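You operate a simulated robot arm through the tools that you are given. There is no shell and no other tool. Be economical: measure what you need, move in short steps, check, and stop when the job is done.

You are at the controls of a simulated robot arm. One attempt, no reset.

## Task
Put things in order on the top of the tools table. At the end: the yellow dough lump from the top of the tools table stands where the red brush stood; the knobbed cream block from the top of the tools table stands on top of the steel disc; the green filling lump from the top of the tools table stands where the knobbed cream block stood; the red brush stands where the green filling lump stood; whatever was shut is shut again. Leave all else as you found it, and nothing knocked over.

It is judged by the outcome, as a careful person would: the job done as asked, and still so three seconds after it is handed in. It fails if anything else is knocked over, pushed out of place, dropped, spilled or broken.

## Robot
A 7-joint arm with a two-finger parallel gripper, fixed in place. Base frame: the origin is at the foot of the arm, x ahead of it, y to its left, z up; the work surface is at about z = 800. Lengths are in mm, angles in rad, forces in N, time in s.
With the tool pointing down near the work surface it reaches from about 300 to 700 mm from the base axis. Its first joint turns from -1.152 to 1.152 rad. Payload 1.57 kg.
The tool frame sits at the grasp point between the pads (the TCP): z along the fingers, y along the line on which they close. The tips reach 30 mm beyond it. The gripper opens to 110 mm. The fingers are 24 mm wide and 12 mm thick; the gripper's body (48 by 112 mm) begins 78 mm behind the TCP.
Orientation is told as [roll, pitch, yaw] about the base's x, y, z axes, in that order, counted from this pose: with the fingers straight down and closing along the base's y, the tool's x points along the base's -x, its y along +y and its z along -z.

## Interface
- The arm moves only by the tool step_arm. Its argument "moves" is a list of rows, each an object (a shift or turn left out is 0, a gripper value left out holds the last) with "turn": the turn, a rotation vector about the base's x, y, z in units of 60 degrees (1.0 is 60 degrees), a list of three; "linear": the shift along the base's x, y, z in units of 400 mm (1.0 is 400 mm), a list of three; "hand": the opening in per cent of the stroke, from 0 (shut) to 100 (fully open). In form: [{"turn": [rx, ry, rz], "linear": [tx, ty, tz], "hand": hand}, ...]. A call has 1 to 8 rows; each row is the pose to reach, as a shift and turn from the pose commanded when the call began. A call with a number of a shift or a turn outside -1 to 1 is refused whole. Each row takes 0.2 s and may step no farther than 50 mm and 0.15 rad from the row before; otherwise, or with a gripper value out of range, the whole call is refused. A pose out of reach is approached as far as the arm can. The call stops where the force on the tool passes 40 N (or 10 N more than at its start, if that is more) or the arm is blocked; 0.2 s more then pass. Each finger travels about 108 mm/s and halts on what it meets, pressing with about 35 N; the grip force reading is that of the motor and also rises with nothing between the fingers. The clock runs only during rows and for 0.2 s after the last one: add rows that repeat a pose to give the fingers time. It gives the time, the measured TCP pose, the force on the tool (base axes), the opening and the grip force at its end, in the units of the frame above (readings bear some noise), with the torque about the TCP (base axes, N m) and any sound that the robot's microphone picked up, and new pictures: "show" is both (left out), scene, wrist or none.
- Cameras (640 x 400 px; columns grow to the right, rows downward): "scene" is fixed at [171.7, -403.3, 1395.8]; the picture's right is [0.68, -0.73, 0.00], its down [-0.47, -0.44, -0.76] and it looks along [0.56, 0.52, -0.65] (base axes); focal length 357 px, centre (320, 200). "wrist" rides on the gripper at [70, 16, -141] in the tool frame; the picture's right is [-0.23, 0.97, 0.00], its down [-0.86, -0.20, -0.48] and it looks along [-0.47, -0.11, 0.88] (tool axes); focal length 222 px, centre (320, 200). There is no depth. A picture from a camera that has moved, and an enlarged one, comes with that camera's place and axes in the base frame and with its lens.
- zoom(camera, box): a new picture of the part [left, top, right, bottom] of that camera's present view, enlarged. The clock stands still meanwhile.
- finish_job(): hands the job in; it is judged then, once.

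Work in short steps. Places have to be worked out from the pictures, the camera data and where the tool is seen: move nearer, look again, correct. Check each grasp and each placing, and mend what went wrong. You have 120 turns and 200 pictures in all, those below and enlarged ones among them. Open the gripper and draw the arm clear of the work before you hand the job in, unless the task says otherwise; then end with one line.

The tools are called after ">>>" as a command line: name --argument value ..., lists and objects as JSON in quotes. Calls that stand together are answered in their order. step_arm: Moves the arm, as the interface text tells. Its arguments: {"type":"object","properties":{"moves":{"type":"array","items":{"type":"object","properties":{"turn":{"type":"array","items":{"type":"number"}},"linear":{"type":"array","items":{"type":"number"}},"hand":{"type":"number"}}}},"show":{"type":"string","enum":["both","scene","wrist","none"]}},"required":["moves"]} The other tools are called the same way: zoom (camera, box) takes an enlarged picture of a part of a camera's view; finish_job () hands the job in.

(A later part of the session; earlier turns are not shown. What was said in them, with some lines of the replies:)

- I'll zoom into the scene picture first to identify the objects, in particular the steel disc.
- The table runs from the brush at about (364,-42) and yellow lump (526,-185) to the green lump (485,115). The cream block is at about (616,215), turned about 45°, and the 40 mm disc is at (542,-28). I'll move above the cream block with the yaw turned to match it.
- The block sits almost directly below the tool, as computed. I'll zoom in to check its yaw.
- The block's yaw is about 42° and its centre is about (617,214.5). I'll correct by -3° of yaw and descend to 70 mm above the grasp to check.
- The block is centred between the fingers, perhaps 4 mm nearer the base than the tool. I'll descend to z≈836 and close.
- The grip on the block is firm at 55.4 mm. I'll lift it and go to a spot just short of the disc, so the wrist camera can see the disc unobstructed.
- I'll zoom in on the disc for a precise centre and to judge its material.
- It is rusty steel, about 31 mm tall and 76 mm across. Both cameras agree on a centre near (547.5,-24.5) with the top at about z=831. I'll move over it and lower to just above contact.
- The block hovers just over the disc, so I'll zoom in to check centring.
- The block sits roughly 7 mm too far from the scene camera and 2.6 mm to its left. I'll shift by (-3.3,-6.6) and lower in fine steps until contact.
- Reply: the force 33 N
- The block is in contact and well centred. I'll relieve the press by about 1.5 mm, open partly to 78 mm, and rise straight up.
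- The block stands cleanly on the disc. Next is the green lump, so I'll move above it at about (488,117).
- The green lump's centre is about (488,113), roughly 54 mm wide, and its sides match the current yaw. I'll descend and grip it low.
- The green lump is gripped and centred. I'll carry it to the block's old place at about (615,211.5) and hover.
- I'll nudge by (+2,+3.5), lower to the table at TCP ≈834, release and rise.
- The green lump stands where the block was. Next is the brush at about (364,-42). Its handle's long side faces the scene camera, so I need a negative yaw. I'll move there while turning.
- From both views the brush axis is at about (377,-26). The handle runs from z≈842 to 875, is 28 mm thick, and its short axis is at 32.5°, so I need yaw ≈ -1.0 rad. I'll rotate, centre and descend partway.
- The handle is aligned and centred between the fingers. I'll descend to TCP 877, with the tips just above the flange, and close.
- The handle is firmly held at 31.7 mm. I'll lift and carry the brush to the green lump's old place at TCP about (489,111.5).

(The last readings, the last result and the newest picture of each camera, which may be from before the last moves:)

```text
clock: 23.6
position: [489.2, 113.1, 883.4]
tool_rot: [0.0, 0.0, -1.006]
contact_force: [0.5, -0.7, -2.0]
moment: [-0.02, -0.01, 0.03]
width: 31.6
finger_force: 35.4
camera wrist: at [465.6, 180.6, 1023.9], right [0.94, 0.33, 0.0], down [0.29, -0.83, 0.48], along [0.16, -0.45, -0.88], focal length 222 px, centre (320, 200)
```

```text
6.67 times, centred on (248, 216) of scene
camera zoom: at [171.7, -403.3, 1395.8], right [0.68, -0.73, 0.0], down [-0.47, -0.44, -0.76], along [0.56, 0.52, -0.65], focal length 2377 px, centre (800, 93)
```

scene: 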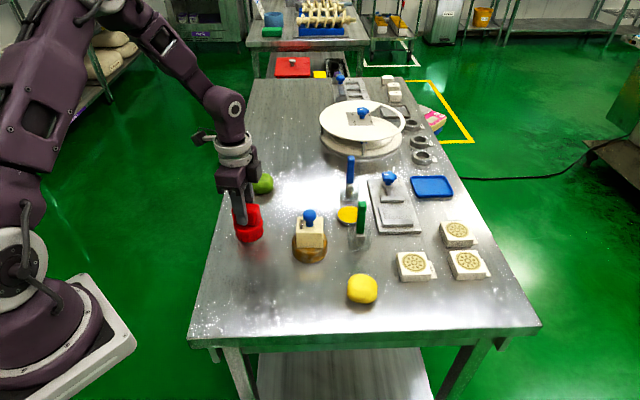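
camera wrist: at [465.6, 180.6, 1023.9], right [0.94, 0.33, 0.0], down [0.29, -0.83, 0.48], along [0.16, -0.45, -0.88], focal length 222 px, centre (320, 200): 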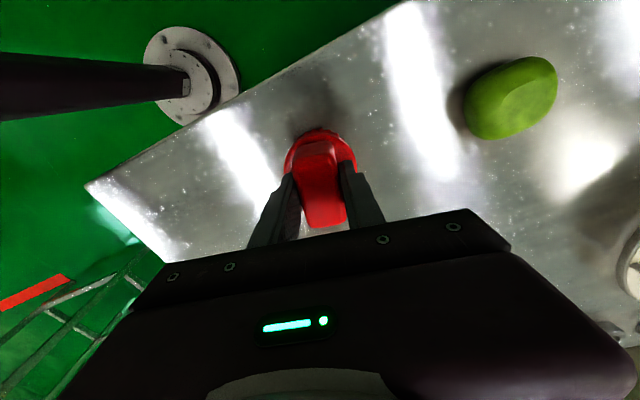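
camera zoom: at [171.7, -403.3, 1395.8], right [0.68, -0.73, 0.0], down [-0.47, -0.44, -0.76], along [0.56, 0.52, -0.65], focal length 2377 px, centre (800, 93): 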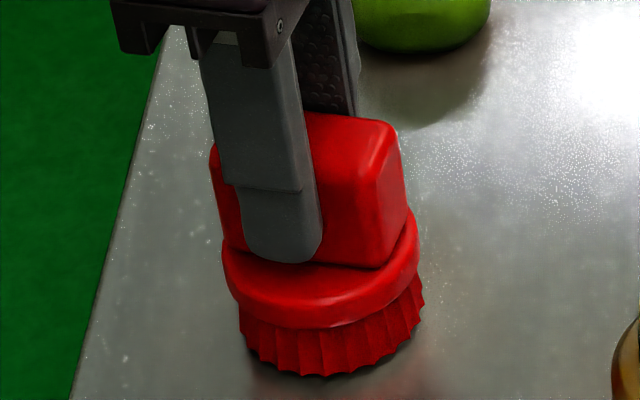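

The brush is over the spot within a few mm. I'll lower the last 6 mm, release, and rise.

>>> step_arm --moves '[{"linear": [0, 0.004, -0.008]}, {"linear": [0, 0.004, -0.013]}, {"linear": [0, 0.004, -0.015]}, {"linear": [0, 0.004, -0.015], "hand": 80}, {"linear": [0, 0.004, -0.015], "hand": 80}, {"linear": [0, 0.004, 0.05], "hand": 80}, {"linear": [0, 0.004, 0.15], "hand": 80}, {"linear": [0, 0.004, 0.25], "hand": 100}]'

>>> zoom --camera "scene" --box '[200, 186, 296, 246]'

```text
clock: 25.4
position: [487.9, 114.3, 982.6]
tool_rot: [-0.001, 0.0, -1.007]
contact_force: [0.0, 0.1, 0.6]
moment: [0.0, -0.03, 0.01]
width: 110.2
finger_force: 0.0
camera wrist: at [464.5, 182.0, 1123.6], right [0.94, 0.33, 0.0], down [0.29, -0.83, 0.48], along [0.16, -0.45, -0.88], focal length 222 px, centre (320, 200)
```

scene: 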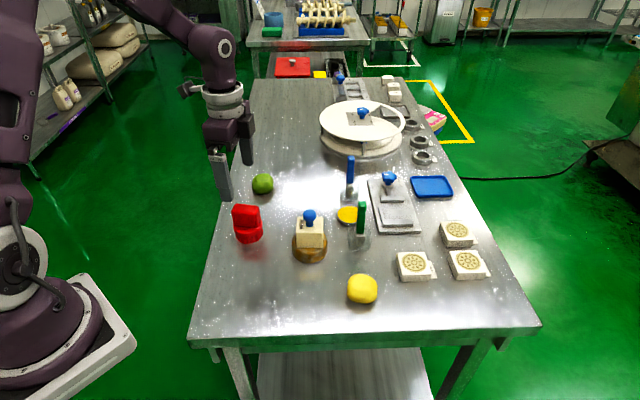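
wrist: 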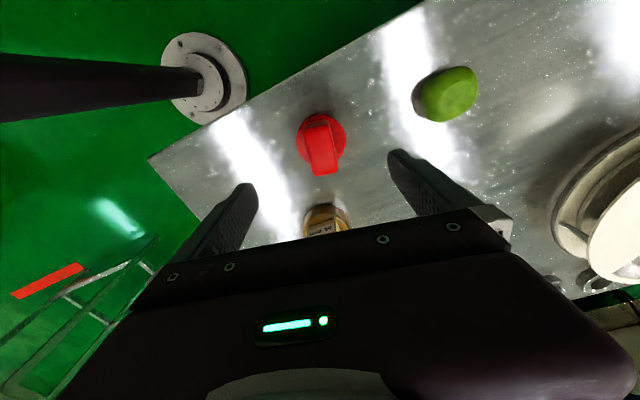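

```text
6.67 times, centred on (248, 216) of scene
camera zoom: at [171.7, -403.3, 1395.8], right [0.68, -0.73, 0.0], down [-0.47, -0.44, -0.76], along [0.56, 0.52, -0.65], focal length 2377 px, centre (800, 93)
```

zoom: 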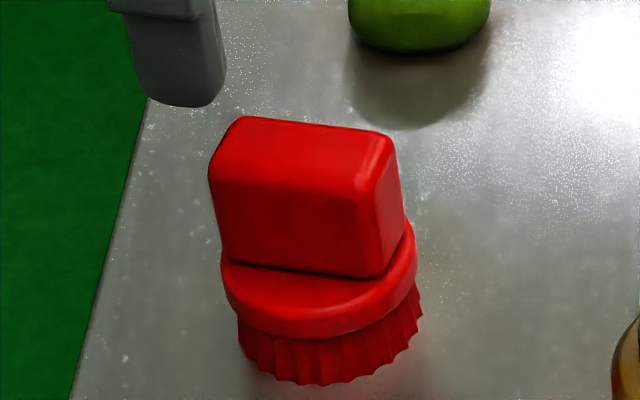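

The brush stands upright at the green lump's spot. Now I'll go above the yellow lump at about (530,-181).

>>> step_arm --moves '[{"linear": [0.015, -0.105, 0.02]}, {"linear": [0.03, -0.21, 0.02]}, {"linear": [0.045, -0.32, 0.02]}, {"linear": [0.06, -0.43, 0.02], "turn": [0, 0, 0.05]}, {"linear": [0.075, -0.54, 0.02], "turn": [0, 0, 0.1]}, {"linear": [0.09, -0.65, 0.02], "turn": [0, 0, 0.15]}, {"linear": [0.105, -0.735, 0.02], "turn": [0, 0, 0.18]}, {"linear": [0.105, -0.735, 0], "turn": [0, 0, 0.18]}]' --show "wrist"

>>> zoom --camera "wrist" --box '[240, 90, 400, 190]'

>>> zoom --camera "scene" --box '[322, 264, 402, 314]'

```text
clock: 27.2
position: [531.6, -179.5, 984.4]
tool_rot: [-0.001, 0.0, -0.815]
contact_force: [-1.0, -0.5, -0.5]
moment: [0.0, -0.02, -0.02]
width: 110.1
finger_force: 0.2
camera wrist: at [495.7, -118.2, 1124.5], right [0.86, 0.5, 0.0], down [0.44, -0.76, 0.48], along [0.24, -0.41, -0.88], focal length 222 px, centre (320, 200)
```

wrist: 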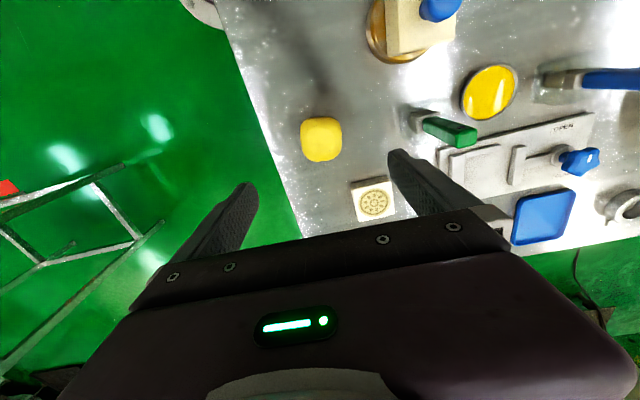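

```text
4.00 times, centred on (320, 140) of wrist
camera zoom: at [495.7, -118.2, 1124.5], right [0.86, 0.5, 0.0], down [0.44, -0.76, 0.48], along [0.24, -0.41, -0.88], focal length 888 px, centre (320, 440)
```

zoom: 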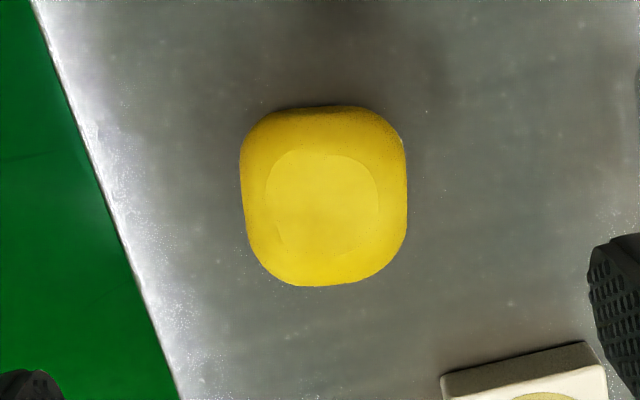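

```text
8.00 times, centred on (362, 289) of scene
camera zoom: at [171.6, -403.3, 1395.8], right [0.68, -0.73, 0.0], down [-0.47, -0.44, -0.76], along [0.56, 0.52, -0.65], focal length 2852 px, centre (-16, -512)
```

zoom: 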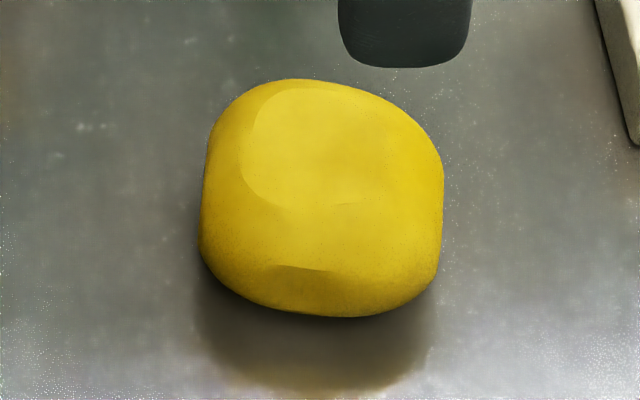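

The yellow lump's centre is about (532,-179). I'll turn -0.157 rad to match its sides, descend to TCP 834, and close.

>>> step_arm --moves '[{"linear": [0.001, 0.001, -0.1], "turn": [0, 0, -0.1], "hand": 85}, {"linear": [0.001, 0.001, -0.2], "turn": [0, 0, -0.15], "hand": 85}, {"linear": [0.001, 0.001, -0.3], "turn": [0, 0, -0.15], "hand": 85}, {"linear": [0.001, 0.001, -0.376], "turn": [0, 0, -0.15], "hand": 85}, {"linear": [0.001, 0.001, -0.376], "turn": [0, 0, -0.15], "hand": 85}, {"linear": [0.001, 0.001, -0.376], "turn": [0, 0, -0.15], "hand": 35}, {"linear": [0.001, 0.001, -0.376], "turn": [0, 0, -0.15], "hand": 35}, {"linear": [0.001, 0.001, -0.376], "turn": [0, 0, -0.15], "hand": 35}]'

```text
clock: 29.0
position: [531.0, -179.5, 832.9]
tool_rot: [0.0, 0.0, -0.973]
contact_force: [0.2, 0.1, 0.5]
moment: [-0.01, 0.02, 0.02]
width: 56.8
finger_force: 35.0
camera wrist: at [505.9, -112.7, 974.2], right [0.93, 0.36, 0.0], down [0.32, -0.82, 0.48], along [0.17, -0.45, -0.88], focal length 222 px, centre (320, 200)
```

scene: 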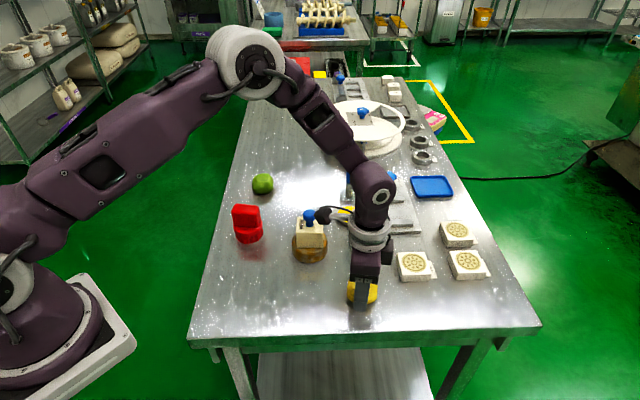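
wrist: 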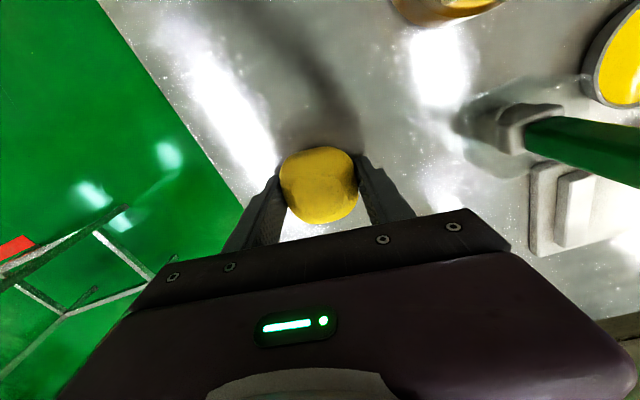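

The yellow lump is gripped and centred. I'll lift it and carry it to the brush's old place at about (376.5,-24).

>>> step_arm --moves '[{"linear": [0, 0, 0.11]}, {"linear": [-0.03, 0.03, 0.17]}, {"linear": [-0.11, 0.111, 0.17]}, {"linear": [-0.19, 0.192, 0.17]}, {"linear": [-0.27, 0.273, 0.17]}, {"linear": [-0.35, 0.353, 0.17]}, {"linear": [-0.386, 0.389, 0.1]}, {"linear": [-0.386, 0.389, 0.02]}]'

>>> zoom --camera "scene" --box '[208, 256, 288, 316]'

```text
clock: 30.8
position: [378.2, -23.3, 839.9]
tool_rot: [-0.001, -0.001, -0.972]
contact_force: [-0.5, -0.2, -0.9]
moment: [-0.02, 0.0, -0.02]
width: 56.7
finger_force: 34.6
camera wrist: at [351.6, 43.0, 980.4], right [0.93, 0.36, 0.0], down [0.32, -0.82, 0.48], along [0.17, -0.45, -0.88], focal length 222 px, centre (320, 200)
```

scene: 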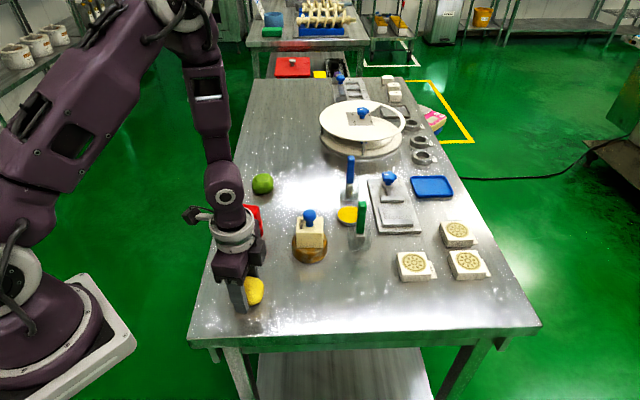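
wrist: 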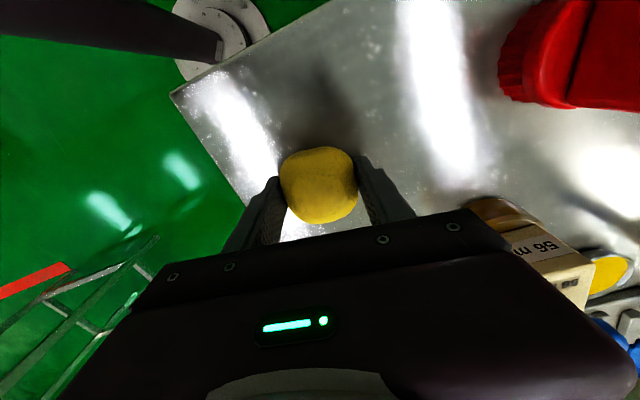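

```text
6.67 times, centred on (248, 286) of scene
camera zoom: at [171.7, -403.3, 1395.8], right [0.68, -0.73, 0.0], down [-0.47, -0.44, -0.76], along [0.56, 0.52, -0.65], focal length 2377 px, centre (800, -373)
```

zoom: 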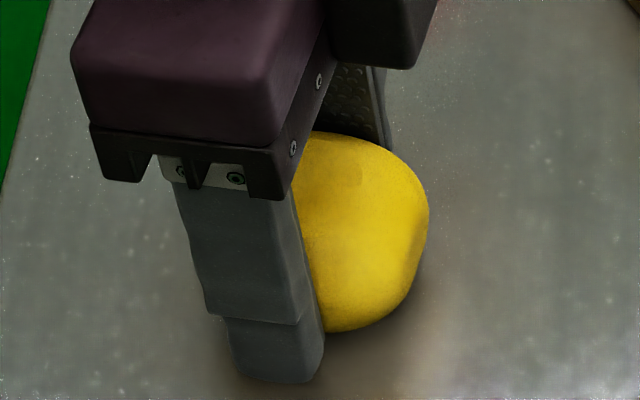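

It's in position over the spot, so I'll lower 7 mm, release and rise.

>>> step_arm --moves '[{"linear": [-0.003, -0.004, -0.01]}, {"linear": [-0.003, -0.004, -0.017]}, {"linear": [-0.003, -0.004, -0.0185]}, {"linear": [-0.003, -0.004, -0.0185], "hand": 90}, {"linear": [-0.003, -0.004, -0.0185], "hand": 90}, {"linear": [-0.003, -0.004, 0.1], "hand": 90}, {"linear": [-0.003, -0.004, 0.2], "hand": 90}, {"linear": [-0.003, -0.004, 0.3], "hand": 100}]' --show "none"

>>> step_arm --moves '[{"linear": [-0.02, 0.05, 0.1]}, {"linear": [-0.02, 0.1, 0.2]}, {"linear": [-0.02, 0.18, 0.28]}, {"linear": [-0.02, 0.26, 0.34]}, {"linear": [-0.02, 0.34, 0.36]}]'

>>> zoom --camera "scene" --box '[210, 160, 370, 260]'

>>> zoom --camera "scene" --box '[208, 256, 288, 316]'

```text
clock: 32.6
position: [374.2, -25.8, 961.1]
tool_rot: [0.0, -0.001, -0.973]
contact_force: [-0.8, 0.4, -0.3]
moment: [0.03, 0.0, 0.02]
width: 109.8
finger_force: 0.2
```

```text
clock: 33.8
position: [368.9, 110.0, 1105.7]
tool_rot: [0.001, 0.0, -0.973]
contact_force: [-0.2, 0.2, 0.0]
moment: [0.01, -0.02, 0.02]
width: 110.1
finger_force: 0.1
camera wrist: at [342.7, 177.4, 1246.4], right [0.93, 0.36, 0.0], down [0.32, -0.82, 0.48], along [0.17, -0.45, -0.88], focal length 222 px, centre (320, 200)
```

scene: 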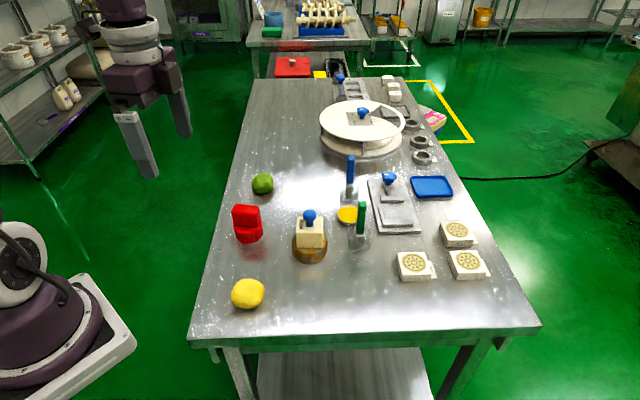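
wrist: 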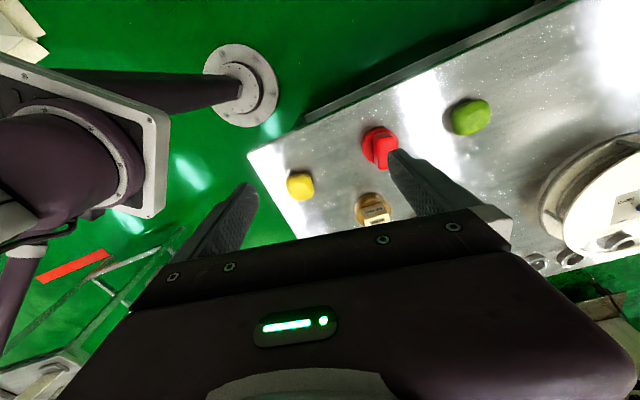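

```text
4.00 times, centred on (290, 210) of scene
camera zoom: at [171.6, -403.3, 1395.8], right [0.68, -0.73, 0.0], down [-0.47, -0.44, -0.76], along [0.56, 0.52, -0.65], focal length 1426 px, centre (440, 160)
```

zoom: 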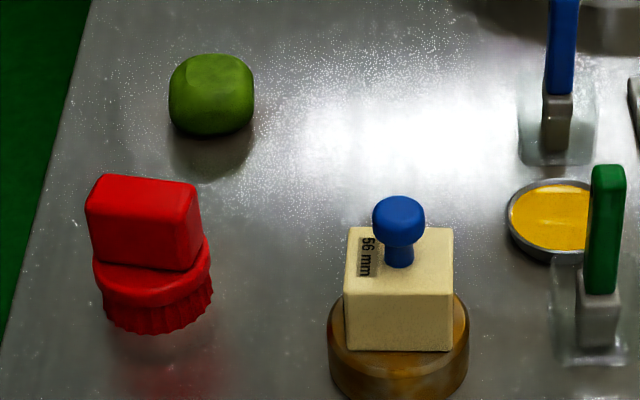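

```text
6.67 times, centred on (248, 286) of scene
camera zoom: at [171.6, -403.3, 1395.8], right [0.68, -0.73, 0.0], down [-0.47, -0.44, -0.76], along [0.56, 0.52, -0.65], focal length 2377 px, centre (800, -373)
```

zoom: 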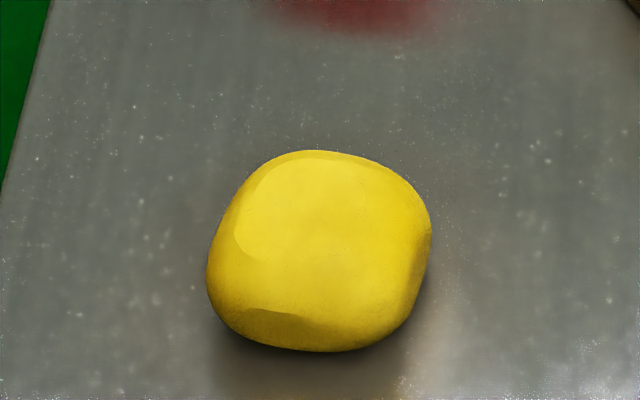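

All four items are in place and upright, nothing else has moved, and nothing was opened. The arm is clear with the gripper open, so I'm handing in.

>>> finish_job

```text
The job is handed in.
```

The job is handed in: the cream block stands on the steel disc, and the green lump, red brush and yellow lump stand at the block's, green lump's and brush's old spots, each within a few millimetres by camera estimate; nothing was opened or knocked over.
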